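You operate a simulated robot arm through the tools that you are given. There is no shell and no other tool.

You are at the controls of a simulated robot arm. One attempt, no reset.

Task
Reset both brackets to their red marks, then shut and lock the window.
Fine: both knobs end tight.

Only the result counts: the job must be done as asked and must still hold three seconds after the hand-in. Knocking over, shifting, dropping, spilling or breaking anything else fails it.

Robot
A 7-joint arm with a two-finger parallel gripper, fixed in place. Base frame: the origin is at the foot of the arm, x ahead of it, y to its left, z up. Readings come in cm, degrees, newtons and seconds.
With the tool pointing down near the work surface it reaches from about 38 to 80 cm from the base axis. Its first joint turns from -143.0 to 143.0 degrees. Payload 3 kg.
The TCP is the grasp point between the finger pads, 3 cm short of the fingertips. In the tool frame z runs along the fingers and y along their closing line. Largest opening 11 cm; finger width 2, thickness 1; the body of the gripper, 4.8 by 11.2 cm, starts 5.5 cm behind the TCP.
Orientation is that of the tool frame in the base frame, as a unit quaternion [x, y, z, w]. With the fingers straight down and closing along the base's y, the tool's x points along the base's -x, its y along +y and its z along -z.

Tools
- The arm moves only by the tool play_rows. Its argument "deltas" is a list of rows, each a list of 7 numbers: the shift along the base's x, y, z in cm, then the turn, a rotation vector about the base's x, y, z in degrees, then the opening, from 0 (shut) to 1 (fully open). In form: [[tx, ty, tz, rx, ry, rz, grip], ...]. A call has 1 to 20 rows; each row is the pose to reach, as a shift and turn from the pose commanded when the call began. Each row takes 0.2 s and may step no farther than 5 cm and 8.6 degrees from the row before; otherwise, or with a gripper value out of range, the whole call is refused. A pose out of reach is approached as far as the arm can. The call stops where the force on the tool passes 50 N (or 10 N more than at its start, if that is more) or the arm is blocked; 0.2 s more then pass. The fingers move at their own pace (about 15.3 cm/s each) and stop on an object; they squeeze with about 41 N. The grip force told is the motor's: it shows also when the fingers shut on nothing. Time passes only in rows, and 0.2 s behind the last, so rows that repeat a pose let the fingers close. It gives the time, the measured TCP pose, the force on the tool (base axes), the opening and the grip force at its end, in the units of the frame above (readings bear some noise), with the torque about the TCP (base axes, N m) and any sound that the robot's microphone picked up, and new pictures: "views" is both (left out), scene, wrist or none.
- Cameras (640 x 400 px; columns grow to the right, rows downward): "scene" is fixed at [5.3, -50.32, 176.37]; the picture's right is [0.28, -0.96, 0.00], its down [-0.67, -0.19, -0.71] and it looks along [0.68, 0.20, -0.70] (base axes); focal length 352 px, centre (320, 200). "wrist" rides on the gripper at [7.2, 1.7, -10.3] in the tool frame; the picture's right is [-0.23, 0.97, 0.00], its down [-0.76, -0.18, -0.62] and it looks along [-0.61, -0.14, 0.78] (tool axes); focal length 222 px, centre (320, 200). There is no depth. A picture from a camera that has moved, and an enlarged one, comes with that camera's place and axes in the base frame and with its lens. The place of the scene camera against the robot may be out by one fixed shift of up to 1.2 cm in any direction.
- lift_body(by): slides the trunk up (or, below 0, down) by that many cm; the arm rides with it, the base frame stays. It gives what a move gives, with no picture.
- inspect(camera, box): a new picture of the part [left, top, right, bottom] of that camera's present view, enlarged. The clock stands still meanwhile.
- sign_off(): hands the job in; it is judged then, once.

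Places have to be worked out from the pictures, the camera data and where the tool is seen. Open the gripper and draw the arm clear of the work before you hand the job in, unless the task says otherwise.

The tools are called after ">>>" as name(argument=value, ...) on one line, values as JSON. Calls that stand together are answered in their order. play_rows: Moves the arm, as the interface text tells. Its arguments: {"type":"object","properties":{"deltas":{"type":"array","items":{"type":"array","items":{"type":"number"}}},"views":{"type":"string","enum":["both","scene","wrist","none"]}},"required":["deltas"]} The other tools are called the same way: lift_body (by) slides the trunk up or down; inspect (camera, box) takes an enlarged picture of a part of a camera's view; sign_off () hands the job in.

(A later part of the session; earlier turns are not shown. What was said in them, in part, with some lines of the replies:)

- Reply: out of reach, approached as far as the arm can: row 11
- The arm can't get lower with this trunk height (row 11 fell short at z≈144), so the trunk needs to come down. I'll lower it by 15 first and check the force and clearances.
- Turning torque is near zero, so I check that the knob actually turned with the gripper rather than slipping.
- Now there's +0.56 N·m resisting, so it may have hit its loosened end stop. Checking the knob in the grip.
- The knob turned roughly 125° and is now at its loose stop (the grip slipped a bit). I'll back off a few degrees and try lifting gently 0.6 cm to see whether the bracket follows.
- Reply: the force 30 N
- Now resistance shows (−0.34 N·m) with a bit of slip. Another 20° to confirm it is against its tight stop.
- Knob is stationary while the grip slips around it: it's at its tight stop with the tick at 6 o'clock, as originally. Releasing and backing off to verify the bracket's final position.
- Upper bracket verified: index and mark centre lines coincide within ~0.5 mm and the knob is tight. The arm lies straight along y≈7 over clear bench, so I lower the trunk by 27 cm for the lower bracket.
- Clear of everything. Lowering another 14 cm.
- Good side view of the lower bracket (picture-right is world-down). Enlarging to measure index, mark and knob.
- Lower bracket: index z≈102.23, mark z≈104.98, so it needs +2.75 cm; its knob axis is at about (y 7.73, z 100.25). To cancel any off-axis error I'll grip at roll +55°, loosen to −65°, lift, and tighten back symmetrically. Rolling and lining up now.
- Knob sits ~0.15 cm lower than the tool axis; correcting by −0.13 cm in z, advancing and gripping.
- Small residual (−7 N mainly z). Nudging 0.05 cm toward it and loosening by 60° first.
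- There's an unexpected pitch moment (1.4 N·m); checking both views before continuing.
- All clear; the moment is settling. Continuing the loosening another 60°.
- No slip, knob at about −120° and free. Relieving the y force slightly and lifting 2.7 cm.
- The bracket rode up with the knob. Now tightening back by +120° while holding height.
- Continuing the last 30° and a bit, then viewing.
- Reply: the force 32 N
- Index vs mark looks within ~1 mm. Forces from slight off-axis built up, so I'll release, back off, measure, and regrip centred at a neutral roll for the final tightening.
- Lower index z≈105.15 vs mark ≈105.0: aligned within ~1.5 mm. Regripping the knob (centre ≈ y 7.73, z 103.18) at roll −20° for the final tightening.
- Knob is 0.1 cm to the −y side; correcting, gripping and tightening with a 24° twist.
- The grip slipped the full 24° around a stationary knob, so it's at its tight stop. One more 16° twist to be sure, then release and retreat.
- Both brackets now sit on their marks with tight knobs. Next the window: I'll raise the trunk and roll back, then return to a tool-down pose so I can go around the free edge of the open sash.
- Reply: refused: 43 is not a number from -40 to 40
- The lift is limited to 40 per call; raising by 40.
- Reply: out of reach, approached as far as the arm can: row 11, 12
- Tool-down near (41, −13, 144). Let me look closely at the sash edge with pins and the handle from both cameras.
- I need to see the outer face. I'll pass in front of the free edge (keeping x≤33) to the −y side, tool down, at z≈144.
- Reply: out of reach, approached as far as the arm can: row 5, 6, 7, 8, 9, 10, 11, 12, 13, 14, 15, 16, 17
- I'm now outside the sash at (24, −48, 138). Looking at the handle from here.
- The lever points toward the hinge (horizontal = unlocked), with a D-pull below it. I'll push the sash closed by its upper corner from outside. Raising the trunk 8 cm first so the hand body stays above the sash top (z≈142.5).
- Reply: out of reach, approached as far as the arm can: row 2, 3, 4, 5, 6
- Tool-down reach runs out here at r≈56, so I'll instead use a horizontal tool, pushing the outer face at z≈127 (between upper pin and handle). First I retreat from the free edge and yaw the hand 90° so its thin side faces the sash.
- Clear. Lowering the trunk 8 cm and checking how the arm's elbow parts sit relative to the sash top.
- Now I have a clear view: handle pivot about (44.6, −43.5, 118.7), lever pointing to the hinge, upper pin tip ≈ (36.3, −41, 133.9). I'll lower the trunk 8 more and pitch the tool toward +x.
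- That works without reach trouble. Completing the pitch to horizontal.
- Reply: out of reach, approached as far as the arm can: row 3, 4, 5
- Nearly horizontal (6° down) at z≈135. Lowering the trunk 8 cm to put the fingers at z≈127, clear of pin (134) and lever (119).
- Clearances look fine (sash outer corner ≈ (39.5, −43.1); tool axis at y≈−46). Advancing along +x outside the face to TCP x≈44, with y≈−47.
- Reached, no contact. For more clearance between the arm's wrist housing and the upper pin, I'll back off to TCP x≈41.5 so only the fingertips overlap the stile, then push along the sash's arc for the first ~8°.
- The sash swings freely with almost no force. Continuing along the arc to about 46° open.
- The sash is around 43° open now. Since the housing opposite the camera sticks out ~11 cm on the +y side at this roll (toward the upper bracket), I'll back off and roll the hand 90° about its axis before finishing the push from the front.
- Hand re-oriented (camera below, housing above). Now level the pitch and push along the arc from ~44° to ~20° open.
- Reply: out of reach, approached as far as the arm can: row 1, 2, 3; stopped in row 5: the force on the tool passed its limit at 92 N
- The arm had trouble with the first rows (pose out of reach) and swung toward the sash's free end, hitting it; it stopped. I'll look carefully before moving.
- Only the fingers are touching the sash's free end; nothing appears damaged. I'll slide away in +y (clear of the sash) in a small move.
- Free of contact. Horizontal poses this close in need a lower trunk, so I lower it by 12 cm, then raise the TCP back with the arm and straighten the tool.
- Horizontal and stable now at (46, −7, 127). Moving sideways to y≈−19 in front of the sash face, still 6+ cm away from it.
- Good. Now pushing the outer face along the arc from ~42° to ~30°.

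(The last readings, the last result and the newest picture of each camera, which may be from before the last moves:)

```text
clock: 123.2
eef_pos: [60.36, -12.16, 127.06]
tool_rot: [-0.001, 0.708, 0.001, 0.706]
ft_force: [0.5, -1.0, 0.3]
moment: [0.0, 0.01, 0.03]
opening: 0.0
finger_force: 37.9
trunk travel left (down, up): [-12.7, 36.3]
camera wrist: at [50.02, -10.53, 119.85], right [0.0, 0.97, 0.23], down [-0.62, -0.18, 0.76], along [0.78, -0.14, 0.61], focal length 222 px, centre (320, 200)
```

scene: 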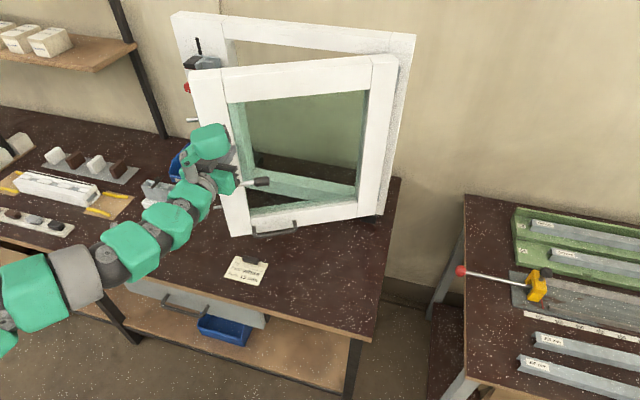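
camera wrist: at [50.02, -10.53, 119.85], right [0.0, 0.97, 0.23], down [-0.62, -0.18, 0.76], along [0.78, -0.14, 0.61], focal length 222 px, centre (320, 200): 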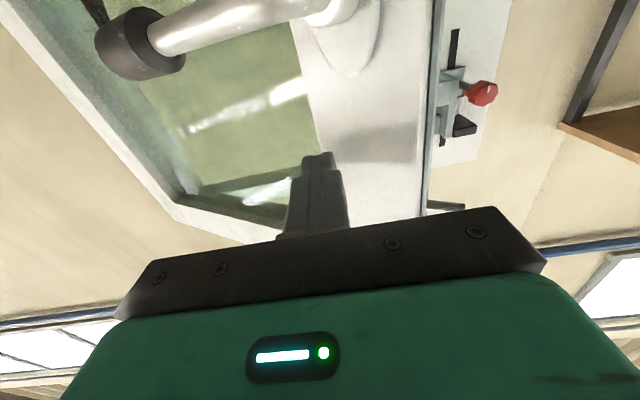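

Working well, ~28° open. Continuing to about 10°, then I'll check the pins against the keep gaps.

>>> play_rows(deltas=[[1.27, 0.75, 0, 0, 0, 0, 0], [2.52, 1.48, 0, 0, 0, 0, 0], [3.8, 2.16, 0, 0, 0, 0, 0], [5.1, 2.79, 0, 0, 0, 0, 0], [6.44, 3.38, 0, 0, 0, 0, 0], [7.78, 3.92, 0, 0, 0, 0, 0], [9.14, 4.41, 0, 0, 0, 0, 0], [10.52, 4.86, 0, 0, 0, 0, 0]], views="both")

```text
clock: 125.0
eef_pos: [70.96, -7.35, 127.06]
tool_rot: [-0.002, 0.708, 0.0, 0.706]
ft_force: [-0.9, 0.0, 0.2]
moment: [0.01, -0.01, 0.04]
opening: 0.0
finger_force: 37.6
trunk travel left (down, up): [-12.7, 36.3]
camera wrist: at [60.55, -5.61, 119.76], right [0.0, 0.97, 0.23], down [-0.62, -0.18, 0.76], along [0.78, -0.14, 0.6], focal length 222 px, centre (320, 200)
```

scene: 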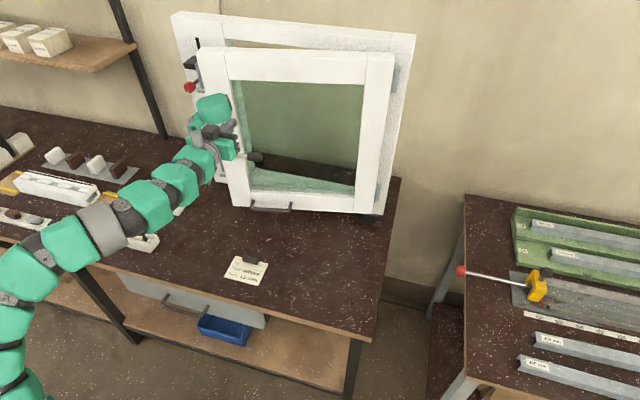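
wrist: 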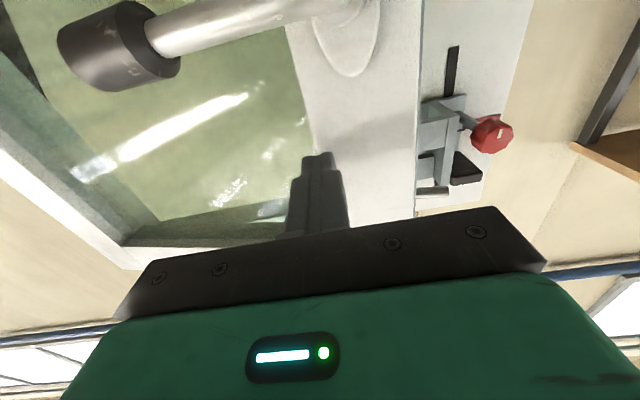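

At ~14° open. Zooming on pin versus keep gap.

>>> inspect(camera="wrist", box=[380, 60, 540, 215])

>>> inspect(camera="scene", box=[165, 20, 285, 200])

```text
2.58 times, centred on (460, 138) of wrist
camera zoom: at [60.55, -5.61, 119.76], right [0.0, 0.97, 0.23], down [-0.62, -0.18, 0.76], along [0.78, -0.14, 0.6], focal length 573 px, centre (-41, 361)
```

zoom: 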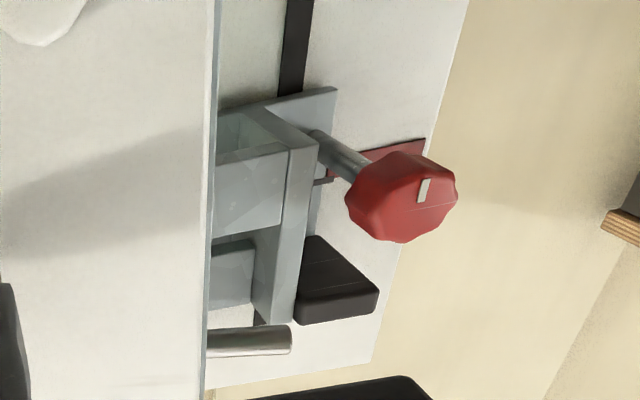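

```text
2.22 times, centred on (225, 110) of scene
camera zoom: at [5.3, -50.32, 176.37], right [0.28, -0.96, 0.0], down [-0.67, -0.19, -0.71], along [0.68, 0.2, -0.7], focal length 782 px, centre (531, 400)
```

zoom: 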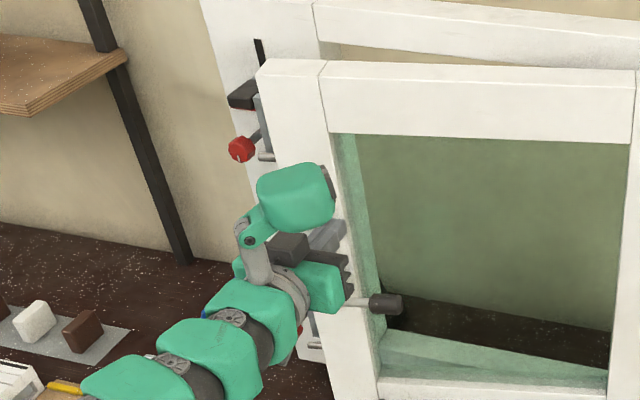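

Pins look close to the keep openings (upper pin z≈133 vs gap 132–134). Continuing slowly to about 8° and watching the force.

>>> play_rows(deltas=[[0.7, 0.2, 0, 0, 0, 0, 0], [1.4, 0.4, 0, 0, 0, 0, 0], [2.1, 0.58, 0, 0, 0, 0, 0], [2.81, 0.76, 0, 0, 0, 0, 0], [3.5, 0.9, 0, 0, 0, 0, 0], [4.22, 1.06, 0, 0, 0, 0, 0], [4.22, 1.06, 0, 0, 0, 0, 0]], views="both")

>>> inspect(camera="wrist", box=[380, 60, 560, 215])

>>> inspect(camera="scene", box=[165, 20, 285, 200])

```text
clock: 126.6
eef_pos: [75.16, -6.21, 126.97]
tool_rot: [-0.003, 0.709, 0.001, 0.705]
ft_force: [0.0, -0.2, -0.1]
moment: [0.01, 0.01, -0.01]
opening: 0.0
finger_force: 37.5
trunk travel left (down, up): [-12.7, 36.3]
camera wrist: at [64.8, -4.48, 119.75], right [0.0, 0.97, 0.23], down [-0.62, -0.18, 0.76], along [0.78, -0.14, 0.6], focal length 222 px, centre (320, 200)
```

scene: 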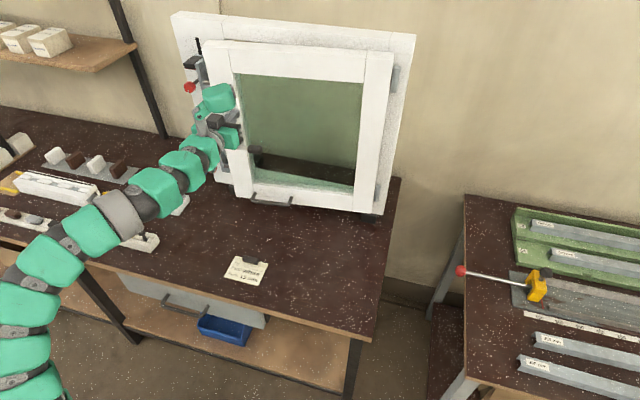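
wrist: 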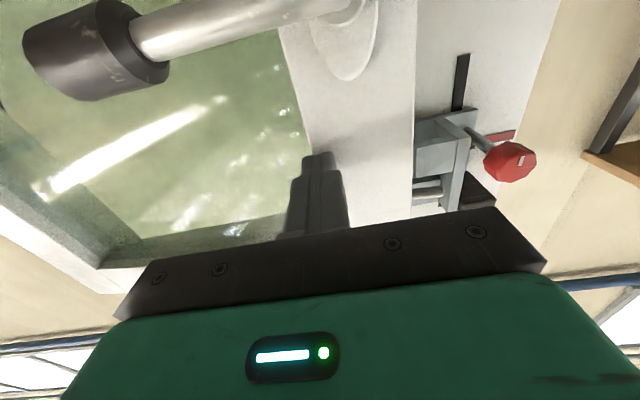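

```text
2.58 times, centred on (470, 138) of wrist
camera zoom: at [64.8, -4.48, 119.75], right [0.0, 0.97, 0.23], down [-0.62, -0.18, 0.76], along [0.78, -0.14, 0.6], focal length 573 px, centre (-67, 361)
```

zoom: 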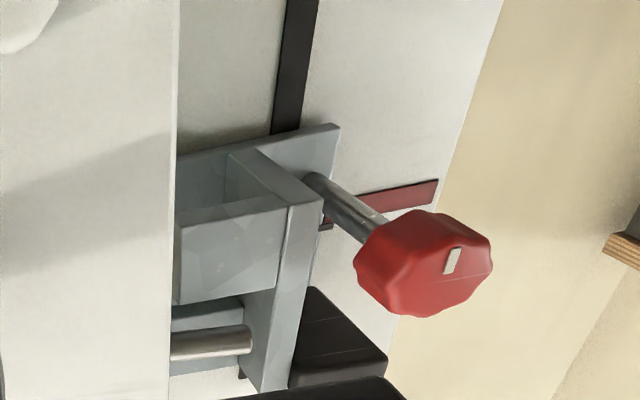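

```text
2.22 times, centred on (225, 110) of scene
camera zoom: at [5.3, -50.32, 176.37], right [0.28, -0.96, 0.0], down [-0.67, -0.19, -0.71], along [0.68, 0.2, -0.7], focal length 782 px, centre (531, 400)
```

zoom: 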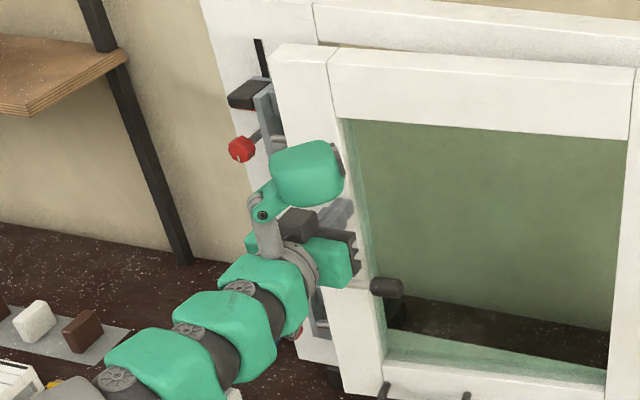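

The pin is lining up with the gap. Pushing on slowly to about 3°.

>>> play_rows(deltas=[[0.7, 0.12, 0, 0, 0, 0, 0], [1.43, 0.24, 0, 0, 0, 0, 0], [2.15, 0.34, 0, 0, 0, 0, 0], [2.87, 0.44, 0, 0, 0, 0, 0], [3.59, 0.52, 0, 0, 0, 0, 0], [3.59, 0.52, 0, 0, 0, 0, 0]], views="both")

>>> inspect(camera="wrist", box=[380, 60, 580, 215])

>>> inspect(camera="scene", box=[165, 20, 285, 200])

```text
clock: 128.0
eef_pos: [78.74, -5.54, 126.95]
tool_rot: [-0.002, 0.708, 0.001, 0.706]
ft_force: [-0.3, 0.0, 0.6]
moment: [0.0, 0.02, 0.0]
opening: 0.0
finger_force: 37.7
trunk travel left (down, up): [-12.7, 36.3]
camera wrist: at [68.37, -3.93, 119.71], right [0.0, 0.97, 0.23], down [-0.62, -0.18, 0.76], along [0.78, -0.14, 0.6], focal length 222 px, centre (320, 200)
```

scene: 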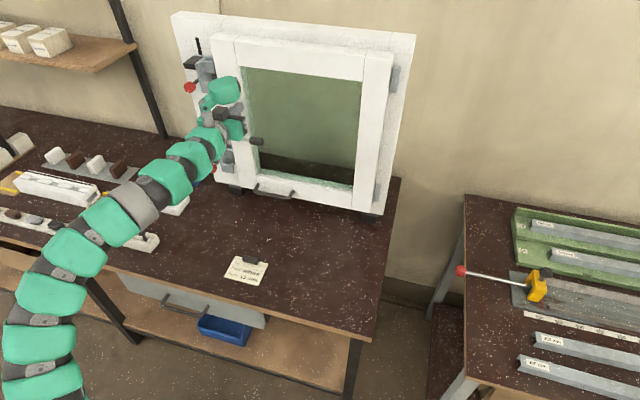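
wrist: 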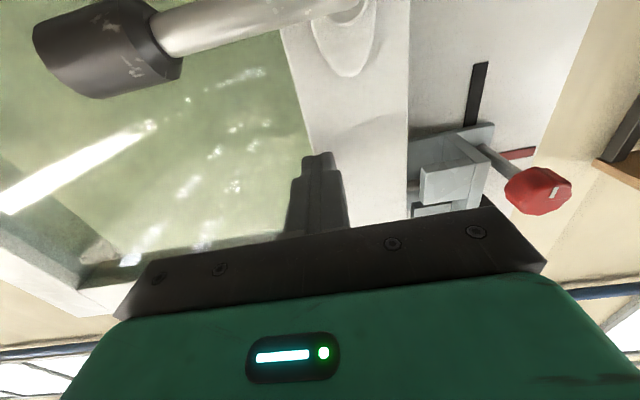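

```text
2.58 times, centred on (480, 138) of wrist
camera zoom: at [68.37, -3.93, 119.71], right [0.0, 0.97, 0.23], down [-0.62, -0.18, 0.76], along [0.78, -0.14, 0.6], focal length 573 px, centre (-93, 361)
```

zoom: 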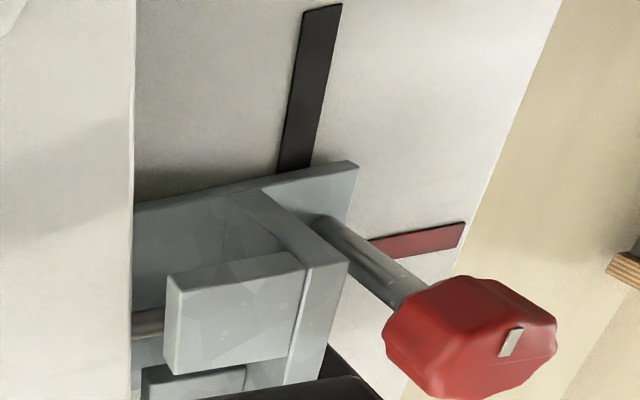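

```text
2.22 times, centred on (225, 110) of scene
camera zoom: at [5.3, -50.32, 176.37], right [0.28, -0.96, 0.0], down [-0.67, -0.19, -0.71], along [0.68, 0.2, -0.7], focal length 782 px, centre (531, 400)
```

zoom: 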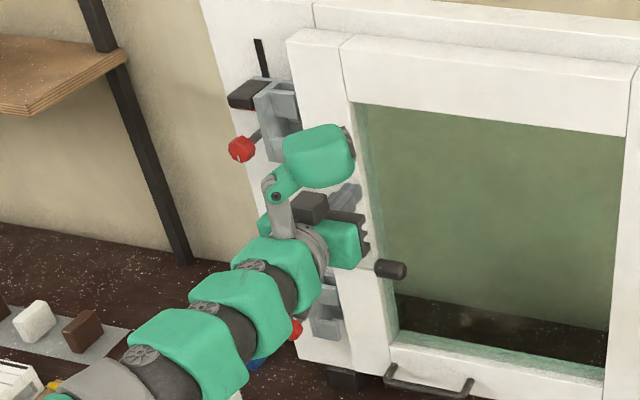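

No force and the pin has passed between the blocks into the channel. Pushing the last bit in small steps until the sash seats.

>>> play_rows(deltas=[[0.4, 0.04, 0, 0, 0, 0, 0], [0.8, 0.07, 0, 0, 0, 0, 0], [1.2, 0.08, 0, 0, 0, 0, 0], [1.6, 0.08, 0, 0, 0, 0, 0], [2.0, 0.08, 0, 0, 0, 0, 0], [2.3, 0.08, 0, 0, 0, 0, 0], [2.3, 0.08, 0, 0, 0, 0, 0]], views="none")

```text
clock: 128.9
eef_pos: [79.54, -5.58, 126.97]
tool_rot: [-0.002, 0.709, 0.001, 0.705]
ft_force: [-40.4, 3.3, -10.5]
moment: [0.21, -0.08, 0.12]
opening: 0.01
finger_force: 37.2
trunk travel left (down, up): [-12.7, 36.3]
stopped in row 4: the force on the tool passed its limit at 74 N (the readings are from after the stop); the commanded pose is now the measured one
```

It met solid resistance at TCP x≈79.5 (fingertip 82.5). Checking whether the sash is seated.

>>> inspect(camera="scene", box=[160, 0, 430, 220])

>>> inspect(camera="wrist", box=[360, 60, 560, 215])

>>> inspect(camera="scene", box=[370, 30, 430, 220])

```text
1.82 times, centred on (295, 110) of scene
camera zoom: at [5.3, -50.32, 176.37], right [0.28, -0.96, 0.0], down [-0.67, -0.19, -0.71], along [0.68, 0.2, -0.7], focal length 640 px, centre (366, 364)
```

zoom: 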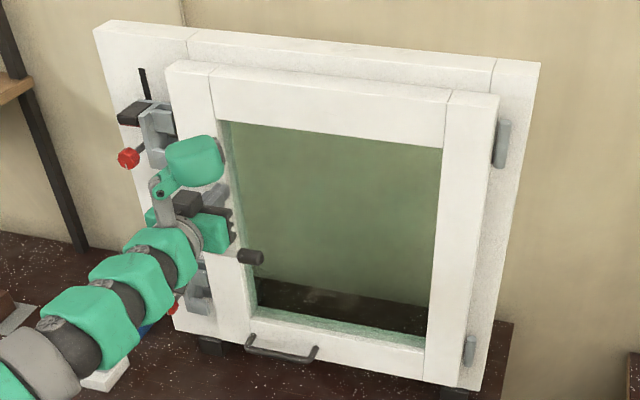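

```text
2.58 times, centred on (460, 138) of wrist
camera zoom: at [69.14, -3.97, 119.72], right [0.0, 0.97, 0.22], down [-0.62, -0.18, 0.77], along [0.79, -0.14, 0.6], focal length 573 px, centre (-41, 361)
```

zoom: 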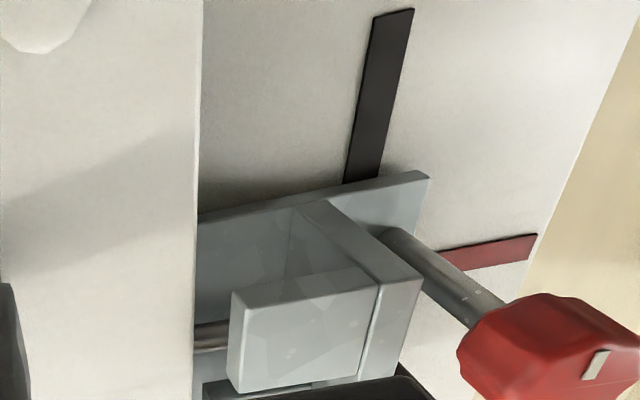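

```text
2.11 times, centred on (400, 125) of scene
camera zoom: at [5.3, -50.32, 176.37], right [0.28, -0.96, 0.0], down [-0.67, -0.19, -0.71], along [0.68, 0.2, -0.7], focal length 741 px, centre (152, 358)
```

zoom: 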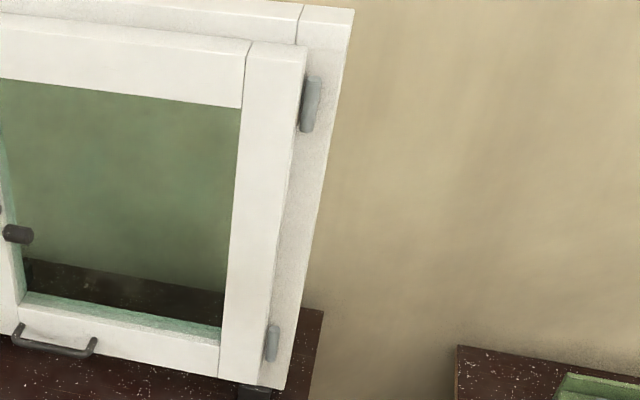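

The sash looks seated: its face is ~82.6, consistent with a ~4.3 cm sash against the frame at 87. I'll ease off, move above the lever (pivot ≈ y −4.4, z 118.7; lever pointing to −y) and check that the sash stays shut.

>>> play_rows(deltas=[[-0.3, 0, 0, 0, 0, 0, 0], [-1.5, -0.5, 0, 0, 0, 0, 0], [-3, -2, 0, 0, 0, 0, 0], [-3, -4, 0, 0, 0, 0, 0], [-3, -5.8, 0, 0, 0, 0, 0], [-3, -5.8, 0, 0, 0, 0, 0]], views="both")

>>> inspect(camera="wrist", box=[280, 0, 640, 215])

```text
clock: 130.3
eef_pos: [76.79, -11.59, 126.78]
tool_rot: [-0.002, 0.709, 0.0, 0.705]
ft_force: [0.3, 0.3, 0.2]
moment: [0.01, 0.03, 0.0]
opening: 0.01
finger_force: 38.2
trunk travel left (down, up): [-12.7, 36.3]
camera wrist: at [66.51, -9.93, 119.5], right [0.0, 0.97, 0.23], down [-0.62, -0.18, 0.77], along [0.79, -0.14, 0.6], focal length 222 px, centre (320, 200)
```

scene: 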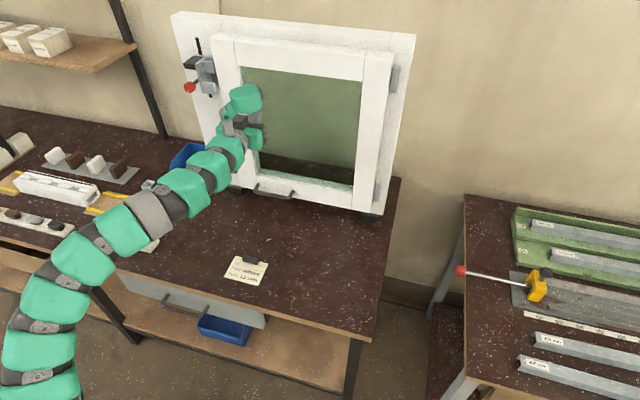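
wrist: 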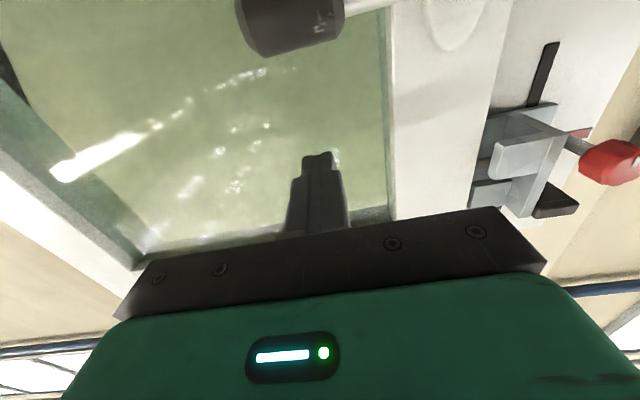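

```text
1.78 times, centred on (460, 108) of wrist
camera zoom: at [66.51, -9.93, 119.5], right [0.0, 0.97, 0.23], down [-0.62, -0.18, 0.77], along [0.79, -0.14, 0.6], focal length 395 px, centre (71, 364)
```

zoom: 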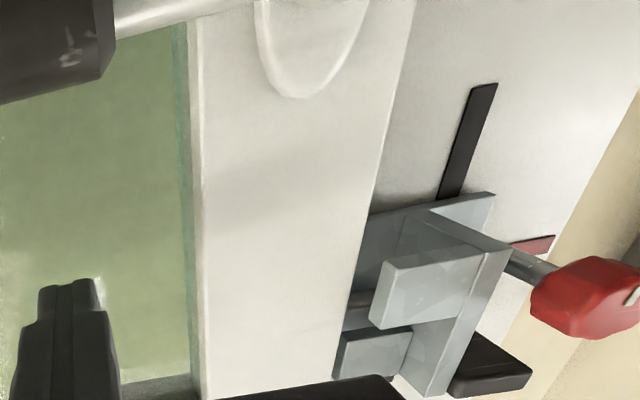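

The sash stays shut. Now I lower the closed fingers onto the lever's grip (y≈−11.5, top z≈120) and start turning it downward along its arc about the pivot.

>>> play_rows(deltas=[[0, 0.2, -2, 0, 0, 0, 0], [0, 0.2, -4, 0, 0, 0, 0], [0, 0.2, -5.5, 0, 0, 0, 0], [0, 0.1, -6.4, 0, 0, 0, 0], [0, -0.1, -7.05, 0, 0, 0, 0], [0, -0.15, -7.7, 0, 0, 0, 0], [0, -0.17, -8.33, 0, 0, 0, 0]], views="both")

```text
clock: 131.9
eef_pos: [76.87, -11.65, 118.28]
tool_rot: [-0.001, 0.71, -0.001, 0.704]
ft_force: [-0.4, -0.1, 0.3]
moment: [0.0, 0.04, 0.02]
opening: 0.0
finger_force: 37.8
trunk travel left (down, up): [-12.7, 36.3]
camera wrist: at [66.53, -10.05, 111.13], right [0.0, 0.97, 0.23], down [-0.62, -0.18, 0.77], along [0.79, -0.14, 0.6], focal length 222 px, centre (320, 200)
```

scene: 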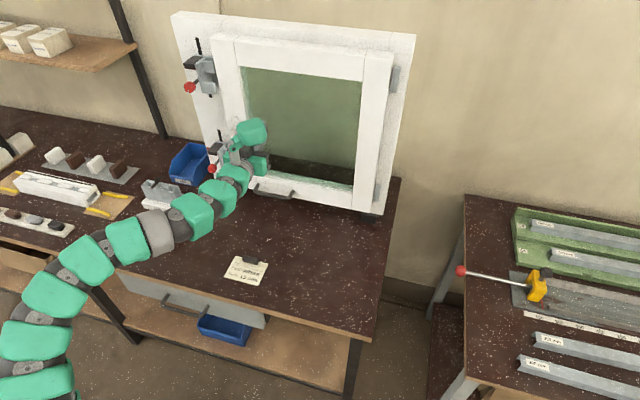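
wrist: 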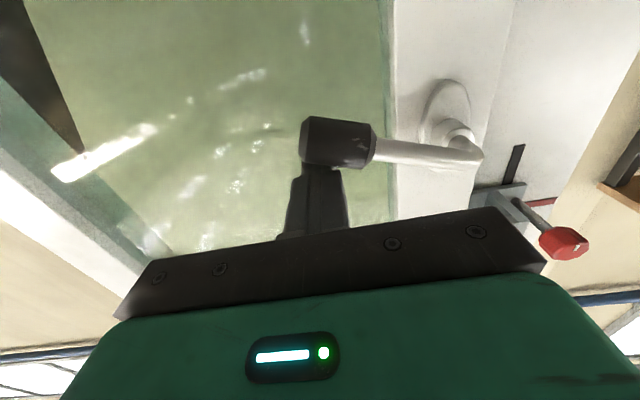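

The lever follows downward with no resistance (≈15–19° so far), so down is the locking direction. Refining the pivot to about (y −3.1, z 118.1) and continuing to ~55°.

>>> play_rows(deltas=[[0, 0.2, -0.85, 0, 0, 0, 0], [0, 0.45, -1.67, 0, 0, 0, 0], [0, 0.6, -2.4, 0, 0, 0, 0], [0, 0.8, -3.08, 0, 0, 0, 0], [0, 1.15, -3.7, 0, 0, 0, 0], [0, 1.52, -4.26, 0, 0, 0, 0], [0, 1.9, -4.85, 0, 0, 0, 0], [0, 2.32, -5.44, 0, 0, 0, 0]], views="both")

```text
clock: 133.7
eef_pos: [76.89, -9.23, 112.97]
tool_rot: [-0.001, 0.71, -0.001, 0.704]
ft_force: [-0.9, 0.5, 0.7]
moment: [-0.03, 0.01, 0.0]
opening: 0.0
finger_force: 37.2
trunk travel left (down, up): [-12.7, 36.3]
camera wrist: at [66.42, -7.64, 105.77], right [0.0, 0.97, 0.23], down [-0.62, -0.18, 0.77], along [0.79, -0.14, 0.6], focal length 222 px, centre (320, 200)
```

scene: 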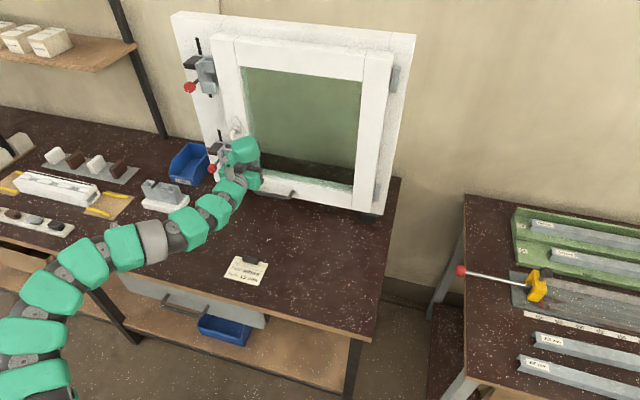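
wrist: 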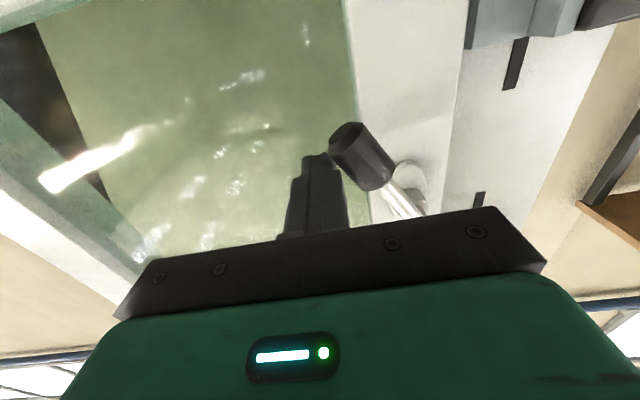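

Lever is ~60° down, still following freely. Continuing to vertical.

>>> play_rows(deltas=[[0, 0.6, -0.25, 0, 0, 0, 0], [0, 1.23, -0.49, 0, 0, 0, 0], [0, 1.75, -0.88, 0, 0, 0, 0], [0, 2.27, -1.28, 0, 0, 0, 0], [0, 2.85, -1.6, 0, 0, 0, 0], [0, 3.43, -1.9, 0, 0, 0, 0], [0, 4.05, -2.1, 0, 0, 0, 0], [0, 4.05, -2.1, 0, 0, 0, 0]], views="both")

```text
clock: 135.5
eef_pos: [77.02, -6.34, 111.05]
tool_rot: [-0.006, 0.711, 0.005, 0.703]
ft_force: [0.2, -0.5, 0.0]
moment: [0.0, 0.03, -0.02]
opening: 0.0
finger_force: 38.1
out of reach, approached as far as the arm can: row 4, 6, 7, 8
trunk travel left (down, up): [-12.7, 36.3]
camera wrist: at [66.54, -4.91, 103.85], right [-0.01, 0.97, 0.23], down [-0.61, -0.19, 0.77], along [0.79, -0.13, 0.6], focal length 222 px, centre (320, 200)
```

scene: 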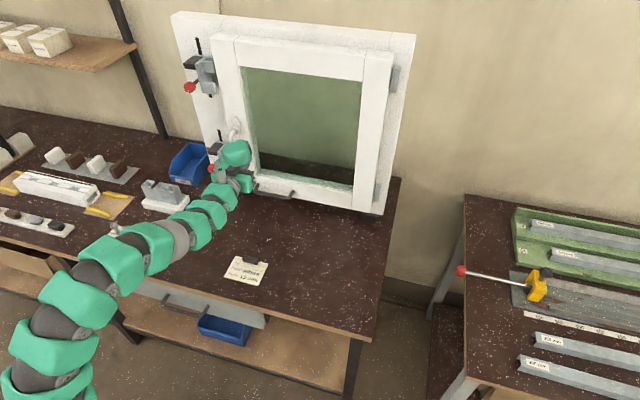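
wrist: 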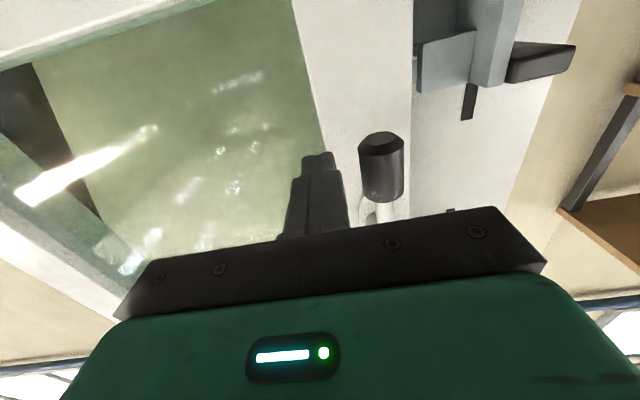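

The lever now hangs vertical (tip directly below the pivot). I'm near the arm's reach limit here, so I'll back off 5 cm, lower the trunk, and check pins and lever before a confirming push.

>>> play_rows(deltas=[[-2, -0.5, 0, 0, 0, 0, 0], [-4, -0.5, 0, 0, 0, 0, 0], [-6, -0.5, 0, 0, 0, 0, 0]], views="wrist")

>>> lift_body(by=-8)

>>> inspect(camera="wrist", box=[0, 0, 640, 400])

>>> inspect(camera="scene", box=[170, 30, 270, 200])

```text
clock: 136.3
eef_pos: [70.86, -6.96, 111.12]
tool_rot: [-0.004, 0.709, 0.003, 0.705]
ft_force: [-0.9, 0.8, -0.7]
moment: [-0.01, -0.04, 0.02]
opening: 0.01
finger_force: 38.0
trunk travel left (down, up): [-12.7, 36.3]
camera wrist: at [60.52, -5.41, 103.99], right [-0.01, 0.97, 0.22], down [-0.62, -0.18, 0.77], along [0.79, -0.13, 0.6], focal length 222 px, centre (320, 200)
```

wrist: 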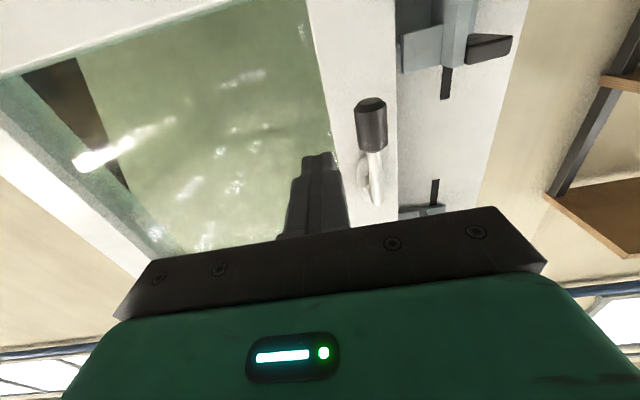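

```text
clock: 137.5
eef_pos: [70.9, -6.84, 103.23]
tool_rot: [-0.004, 0.71, 0.002, 0.704]
ft_force: [0.1, 0.3, -0.9]
moment: [0.0, 0.0, -0.01]
opening: 0.0
finger_force: 37.9
trunk travel left (down, up): [-4.7, 44.3]
```

```text
1.00 times, centred on (320, 200) of wrist (not enlarged: the box is as wide or as high as the picture)
camera zoom: at [60.5, -5.41, 95.96], right [-0.01, 0.97, 0.23], down [-0.62, -0.18, 0.77], along [0.79, -0.13, 0.6], focal length 222 px, centre (320, 200)
```

zoom: 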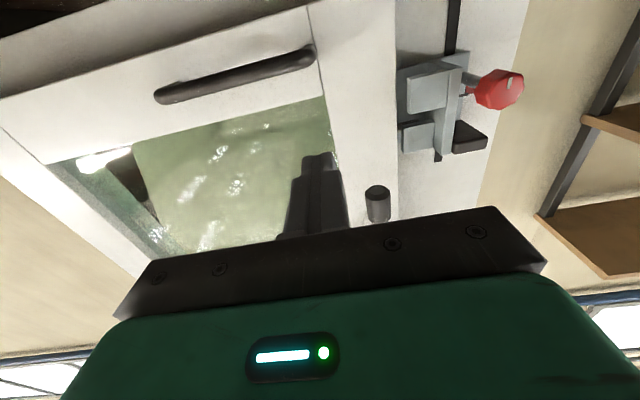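

```text
2.35 times, centred on (220, 115) of scene
camera zoom: at [5.3, -50.32, 176.37], right [0.28, -0.96, 0.0], down [-0.67, -0.19, -0.71], along [0.68, 0.2, -0.7], focal length 828 px, centre (555, 400)
```

zoom: 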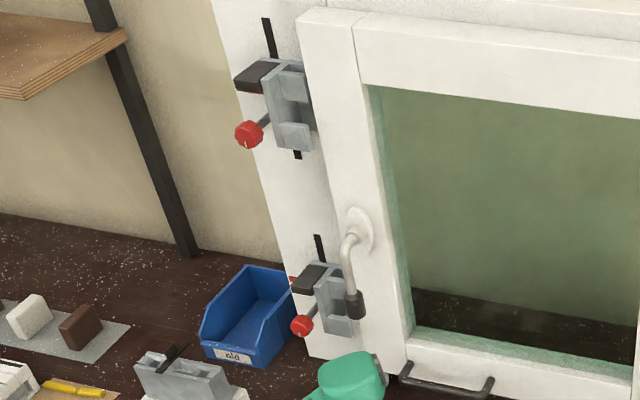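

The lever is vertical and the keeps are visible. Zooming to see where the pins are behind the keep blocks.

>>> inspect(camera="wrist", box=[370, 20, 540, 170])

>>> inspect(camera="scene", box=[195, 45, 245, 85])

>>> inspect(camera="scene", box=[200, 125, 255, 180])

```text
2.67 times, centred on (455, 95) of wrist
camera zoom: at [60.5, -5.41, 95.96], right [-0.01, 0.97, 0.23], down [-0.62, -0.18, 0.77], along [0.79, -0.13, 0.6], focal length 592 px, centre (-40, 480)
```

zoom: 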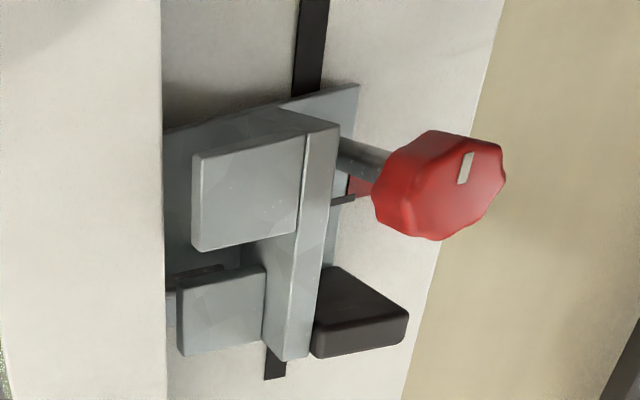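

```text
10.00 times, centred on (220, 65) of scene
camera zoom: at [5.3, -50.32, 176.37], right [0.28, -0.96, 0.0], down [-0.67, -0.19, -0.71], along [0.68, 0.2, -0.7], focal length 3520 px, centre (1320, 1550)
```

zoom: 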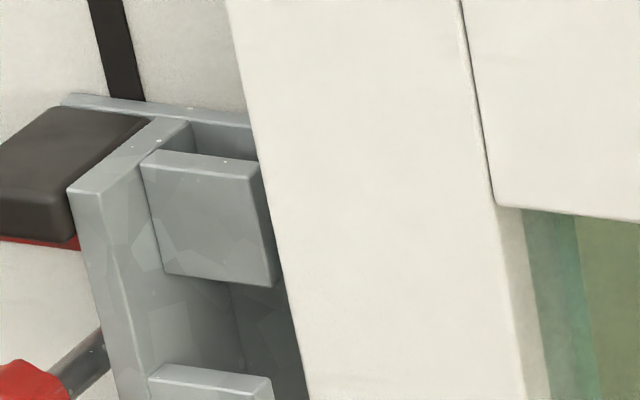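

```text
7.27 times, centred on (228, 152) of scene
camera zoom: at [5.3, -50.32, 176.37], right [0.28, -0.96, 0.0], down [-0.67, -0.19, -0.71], along [0.68, 0.2, -0.7], focal length 2560 px, centre (993, 546)
```

zoom: 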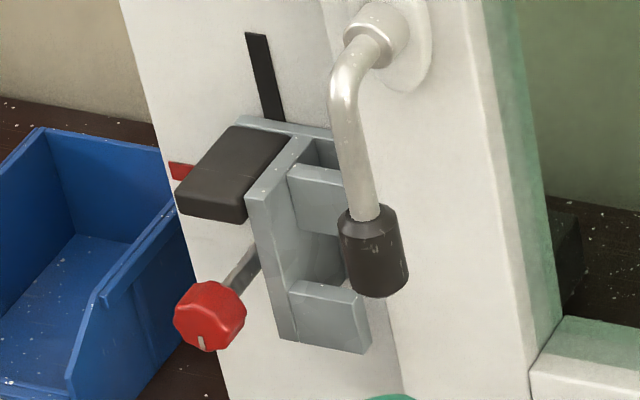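

The pins have moved up behind the upper keep blocks, so the lock is engaged. I'll do a gentle confirming push on the lever grip to make sure it's at its end stop.

>>> play_rows(deltas=[[0, 0, 2.5, 0, 0, 0, 0], [0, 0, 5, 0, 0, 0, 0], [1.5, -0.3, 7, 0, 0, 0, 0], [3.5, -0.3, 7.8, 0, 0, 0, 0], [6, -0.2, 7.8, 0, 0, 0, 0], [6, 0.4, 7.8, 0, 0, 0, 0], [6, 0.9, 7.8, 0, 0, 0, 0], [6, 1.3, 7.8, 0, 0, 0, 0]], views="wrist")

```text
clock: 139.3
eef_pos: [76.82, -5.8, 110.95]
tool_rot: [-0.003, 0.71, 0.001, 0.704]
ft_force: [0.5, -0.5, 0.1]
moment: [-0.01, 0.0, -0.01]
opening: 0.01
finger_force: 37.7
trunk travel left (down, up): [-4.7, 44.3]
camera wrist: at [66.46, -4.15, 103.72], right [-0.01, 0.97, 0.22], down [-0.61, -0.18, 0.77], along [0.79, -0.13, 0.6], focal length 222 px, centre (320, 200)
```

wrist: 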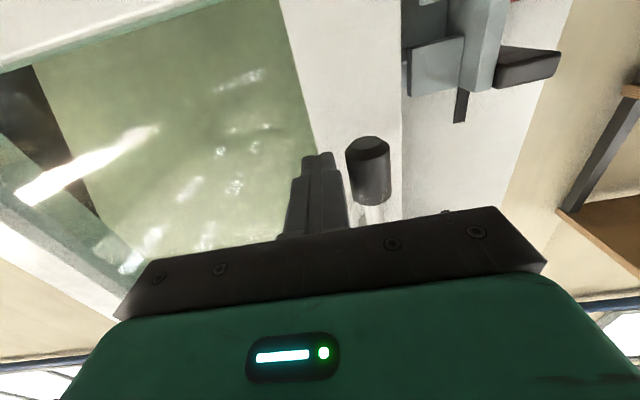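

Still just short of contact. Pushing +y in 0.2 cm steps, watching the force.

>>> play_rows(deltas=[[0, 0.3, 0, 0, 0, 0, 0], [0, 0.6, 0, 0, 0, 0, 0], [0, 0.8, 0, 0, 0, 0, 0], [0, 1.0, 0, 0, 0, 0, 0], [0, 1.15, 0, 0, 0, 0, 0], [0, 1.15, 0, 0, 0, 0, 0]], views="wrist")

```text
clock: 140.7
eef_pos: [76.74, -5.1, 110.76]
tool_rot: [-0.001, 0.711, 0.002, 0.703]
ft_force: [-7.3, -34.5, -2.3]
moment: [0.12, -0.05, 0.07]
opening: 0.0
finger_force: 37.5
trunk travel left (down, up): [-4.7, 44.3]
camera wrist: at [66.42, -3.38, 103.67], right [0.0, 0.97, 0.23], down [-0.62, -0.18, 0.77], along [0.79, -0.14, 0.6], focal length 222 px, centre (320, 200)
```

wrist: 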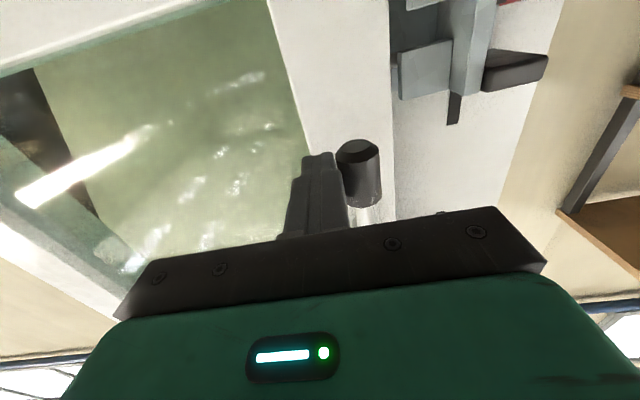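

The lever is hard against its stop (34 N), fully locked. Backing off now and opening the gripper clear of the window.

>>> play_rows(deltas=[[0, -0.8, 0, 0, 0, 0, 0], [-1, -1.5, 0, 0, 0, 0, 0], [-4, -1.5, 0, 0, 0, 0, 0], [-8, -1.5, 0, 0, 0, 0, 0], [-12, -1.5, 0, 0, 0, 0, 0], [-15, -1.5, 1, 0, 0, 0, 0.2], [-18, -1.5, 3, 0, 0, 0, 0.4]], views="both")

```text
clock: 142.3
eef_pos: [59.0, -6.0, 113.97]
tool_rot: [-0.004, 0.71, 0.003, 0.704]
ft_force: [-0.3, -1.0, 0.2]
moment: [0.01, -0.03, 0.03]
opening: 4.4
finger_force: 0.1
trunk travel left (down, up): [-4.7, 44.3]
camera wrist: at [48.5, -4.37, 106.72], right [-0.01, 0.97, 0.23], down [-0.61, -0.18, 0.77], along [0.79, -0.13, 0.6], focal length 222 px, centre (320, 200)
```

scene: 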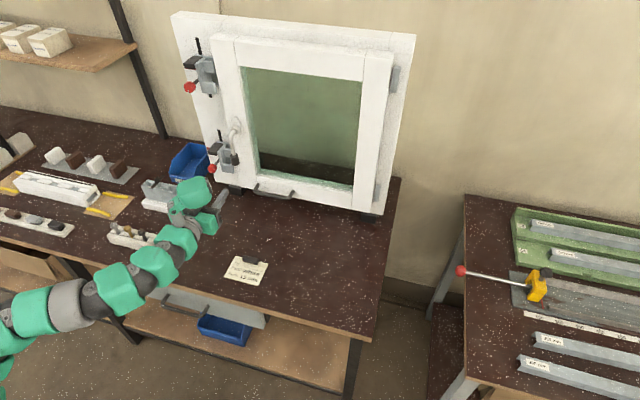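
wrist: 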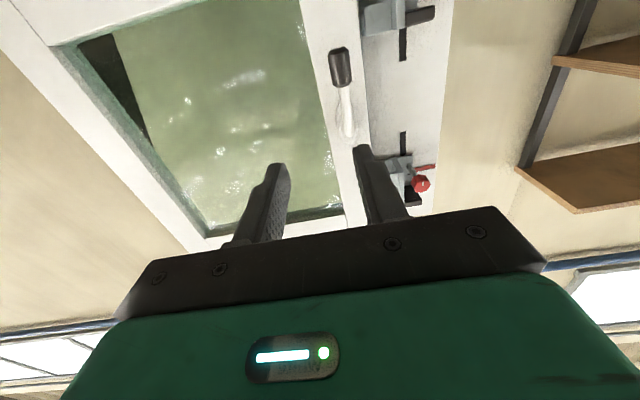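

Window shut with lever down. A final check of both brackets against their marks from here.

>>> inspect(camera="wrist", box=[360, 120, 460, 215])

>>> inspect(camera="wrist", box=[330, 0, 460, 90])

>>> inspect(camera="scene", box=[165, 30, 265, 200])

>>> inspect(camera="scene", box=[0, 120, 260, 300])

```text
4.21 times, centred on (410, 168) of wrist
camera zoom: at [48.5, -4.37, 106.72], right [-0.01, 0.97, 0.23], down [-0.61, -0.18, 0.77], along [0.79, -0.13, 0.6], focal length 935 px, centre (-59, 337)
```

zoom: 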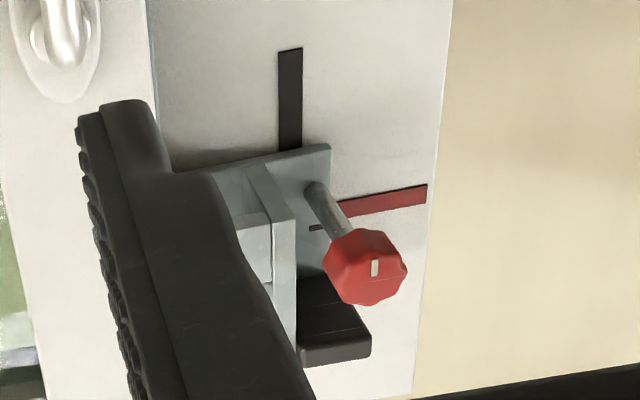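

```text
4.44 times, centred on (395, 45) of wrist
camera zoom: at [48.5, -4.37, 106.72], right [-0.01, 0.97, 0.23], down [-0.61, -0.18, 0.77], along [0.79, -0.13, 0.6], focal length 987 px, centre (-13, 889)
```

zoom: 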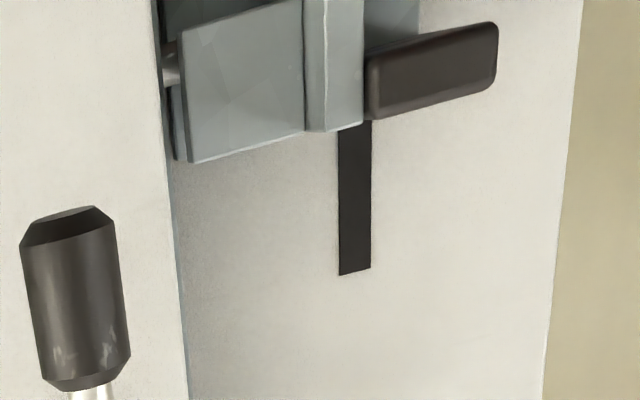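

```text
2.35 times, centred on (215, 115) of scene
camera zoom: at [5.3, -50.32, 176.37], right [0.28, -0.96, 0.0], down [-0.67, -0.19, -0.71], along [0.68, 0.2, -0.7], focal length 828 px, centre (567, 400)
```

zoom: 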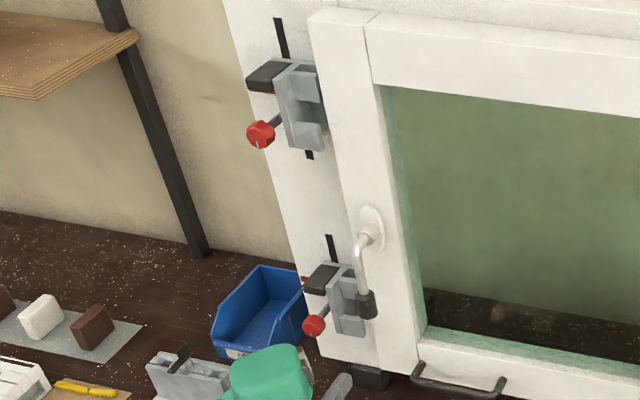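

```text
2.22 times, centred on (130, 210) of scene
camera zoom: at [5.3, -50.32, 176.37], right [0.28, -0.96, 0.0], down [-0.67, -0.19, -0.71], along [0.68, 0.2, -0.7], focal length 782 px, centre (742, 178)
```

zoom: 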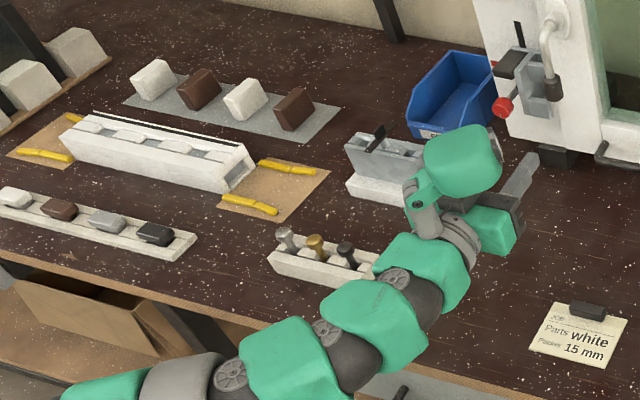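

Upper bracket still on its mark, everything else on the bench undisturbed. As a last check that the sash is fully home, I'll touch the free stile lightly with closed fingertips at z≈126 and see where contact occurs.

>>> play_rows(deltas=[[2, 0, 3, 0, 0, 0, 0], [5, 0, 6, 0, 0, 0, 0], [8, 0, 9, 0, 0, 0, 0], [11, 0, 12, 0, 0, 0, 0], [15, 0, 12, 0, 0, 0, 0], [18, 0, 12, 0, 0, 0, 0], [19.6, 0, 12, 0, 0, 0, 0], [19.6, 0, 12, 0, 0, 0, 0]], views="wrist")

>>> play_rows(deltas=[[0.15, 0, 0, 0, 0, 0, 0], [0.3, 0, 0, 0, 0, 0, 0], [0.45, 0, 0, 0, 0, 0, 0], [0.6, 0, 0, 0, 0, 0, 0], [0.75, 0, 0, 0, 0, 0, 0], [0.9, 0, 0, 0, 0, 0, 0], [1.05, 0, 0, 0, 0, 0, 0], [1.05, 0, 0, 0, 0, 0, 0]], views="none")

```text
clock: 144.1
eef_pos: [78.44, -5.97, 125.95]
tool_rot: [-0.004, 0.71, 0.003, 0.704]
ft_force: [0.7, -0.1, 0.9]
moment: [0.01, 0.06, 0.01]
opening: 0.0
finger_force: 37.9
trunk travel left (down, up): [-4.7, 44.3]
camera wrist: at [68.04, -4.33, 118.7], right [-0.01, 0.97, 0.23], down [-0.62, -0.18, 0.77], along [0.79, -0.13, 0.6], focal length 222 px, centre (320, 200)
```

wrist: 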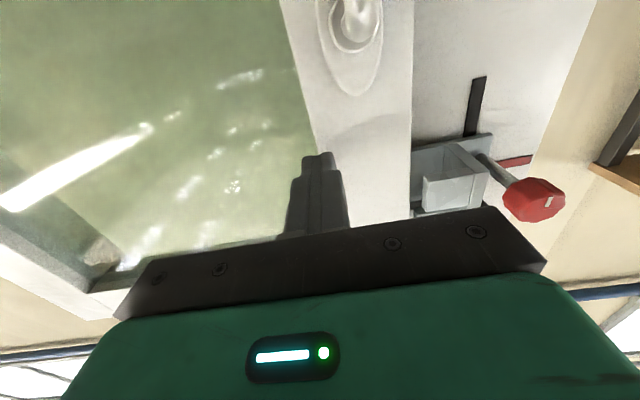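

```text
clock: 145.9
eef_pos: [79.37, -6.17, 126.08]
tool_rot: [-0.004, 0.709, 0.003, 0.705]
ft_force: [-12.3, 0.4, -5.5]
moment: [-0.02, 0.02, 0.04]
opening: 0.0
finger_force: 37.7
trunk travel left (down, up): [-4.7, 44.3]
```

Contact at the same place as before with immediate stiffness, so the sash is fully home and locked. Retreating, opening the gripper, and taking one last look at the lower bracket.

>>> play_rows(deltas=[[-2, 0, 0, 0, 0, 0, 0], [-6, 0, 0, 0, 0, 0, 0], [-10, 0.5, -3, 0, 0, 0, 0.2], [-13, 1.5, -7, 0, 0, 0, 0.4], [-16, 2.5, -11, 0, 0, 0, 0.5], [-19, 3.5, -15, 0, 0, 0, 0.5], [-20, 4.5, -19, 0, 0, 0, 0.5], [-20, 4.5, -19, 0, 0, 0, 0.5]], views="wrist")

>>> inspect(camera="wrist", box=[340, 10, 480, 130])

```text
refused: row 3 steps farther than a row can; nothing moved
```

```text
3.33 times, centred on (410, 70) of wrist
camera zoom: at [69.1, -4.46, 118.75], right [-0.01, 0.97, 0.23], down [-0.62, -0.18, 0.77], along [0.79, -0.13, 0.6], focal length 740 px, centre (20, 633)
```

zoom: 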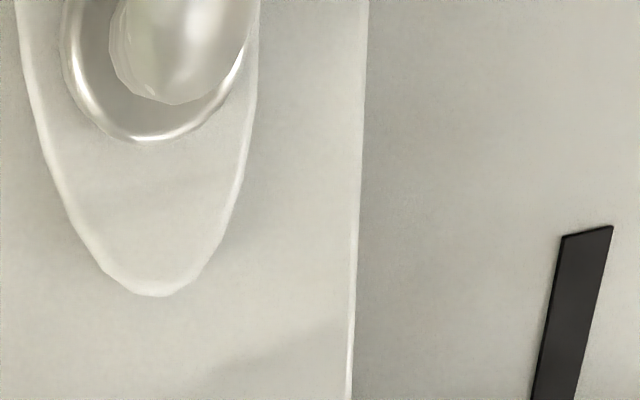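

One step was slightly over 5 cm; re-issuing the retreat with smaller steps.

>>> play_rows(deltas=[[-2, 0, 0, 0, 0, 0, 0], [-5, 0, 0, 0, 0, 0, 0], [-8, 0, -1, 0, 0, 0, 0], [-11, 0.5, -3.5, 0, 0, 0, 0.2], [-14, 1, -6.5, 0, 0, 0, 0.4], [-16.5, 2, -10, 0, 0, 0, 0.5], [-18.5, 3, -13.5, 0, 0, 0, 0.5], [-19.5, 4, -17, 0, 0, 0, 0.5], [-20, 4.5, -19, 0, 0, 0, 0.5]], views="wrist")

>>> inspect(camera="wrist", box=[340, 10, 480, 130])

```text
clock: 147.9
eef_pos: [59.7, -1.61, 106.93]
tool_rot: [-0.004, 0.709, 0.003, 0.705]
ft_force: [-0.3, 0.3, 0.1]
moment: [0.0, 0.03, 0.01]
opening: 5.51
finger_force: 0.1
trunk travel left (down, up): [-4.7, 44.3]
camera wrist: at [49.31, 0.02, 99.66], right [-0.01, 0.97, 0.23], down [-0.62, -0.18, 0.77], along [0.79, -0.13, 0.6], focal length 222 px, centre (320, 200)
```

wrist: 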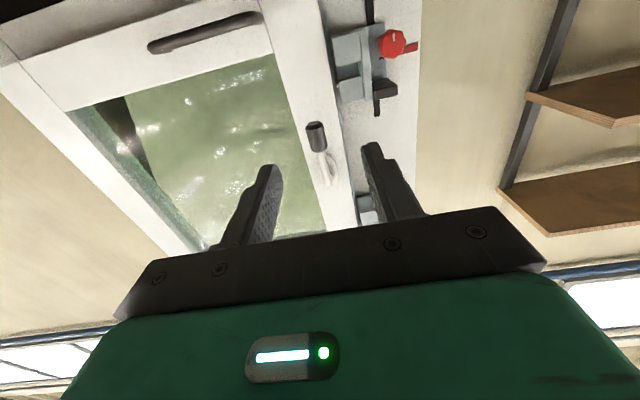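

```text
3.33 times, centred on (410, 70) of wrist
camera zoom: at [49.31, 0.02, 99.66], right [-0.01, 0.97, 0.23], down [-0.62, -0.18, 0.77], along [0.79, -0.13, 0.6], focal length 740 px, centre (20, 633)
```

zoom: 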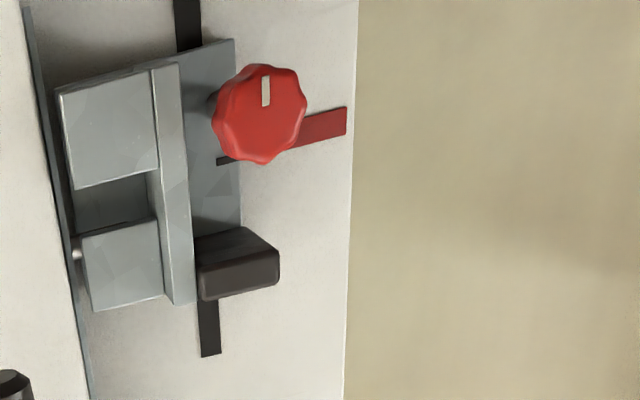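

Lower index z≈105.0 vs mark ≈104.9 — aligned, knob tick at its tight position, and the pin sits behind the keep block. Final withdrawal with the gripper fully open.

>>> play_rows(deltas=[[-1, 0, 3, 0, 0, 0, 0.8], [-2, 0, 6, 0, 0, 0, 1], [-4, 0, 9, 0, 0, 0, 1], [-6, 0, 12, 0, 0, 0, 1], [-8, 0, 14, 0, 0, 0, 1], [-8, 0, 14, 0, 0, 0, 1]], views="both")

```text
clock: 149.3
eef_pos: [51.54, -1.3, 120.86]
tool_rot: [-0.004, 0.71, 0.003, 0.704]
ft_force: [0.4, -0.1, 0.6]
moment: [0.0, -0.01, 0.02]
opening: 11.0
finger_force: 0.0
trunk travel left (down, up): [-4.7, 44.3]
camera wrist: at [41.11, 0.23, 113.68], right [-0.01, 0.97, 0.23], down [-0.61, -0.18, 0.77], along [0.79, -0.13, 0.6], focal length 222 px, centre (320, 200)
```

scene: 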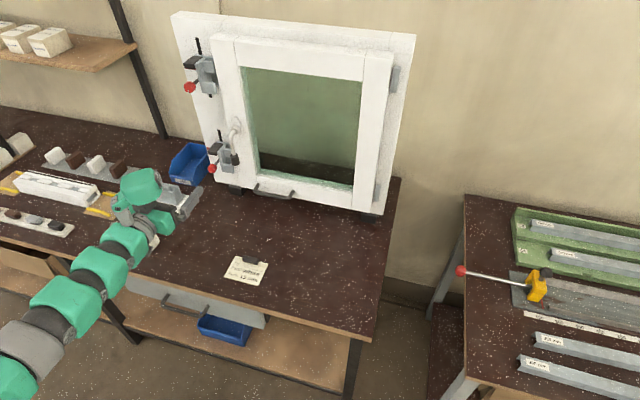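
wrist: 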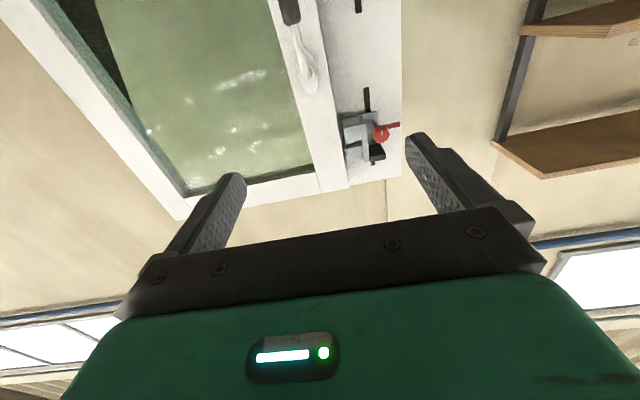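

Both brackets are on their red marks with tight knobs, and the window is shut with the lever fully down. The gripper is open, the arm is clear, and nothing else looks disturbed, so I'm handing the job in.

>>> sign_off()

```text
The job is handed in.
```

I reset both brackets to their red marks, tightened both knobs, and shut and locked the window. The job is handed in; I haven't been told whether it passed.

- **Brackets:** My last camera checks put both index lines about 1 mm or less from the centres of their red marks. The upper bracket crept up about 4 mm during its first tightening. I regripped its knob, and it ended on the mark.
- **Knobs:** I turned both until they stopped moving and the grip slipped around them. Their white ticks point straight down, as they did at the start.
- **Window:** The sash is fully home. A light push on it afterwards met a hard stop in the same place as when it first closed.
- **Lock:** The lever is down against its end stop. The lower pin is visible behind its keep block, and I saw no pin left in the upper gap.

While I was closing the window, the arm swung off course and its fingers hit the sash's free end. The force peaked at 92 N before the arm stopped. I saw no damage, and the sash swung and locked normally afterwards. In the pictures, nothing else on the bench had moved.
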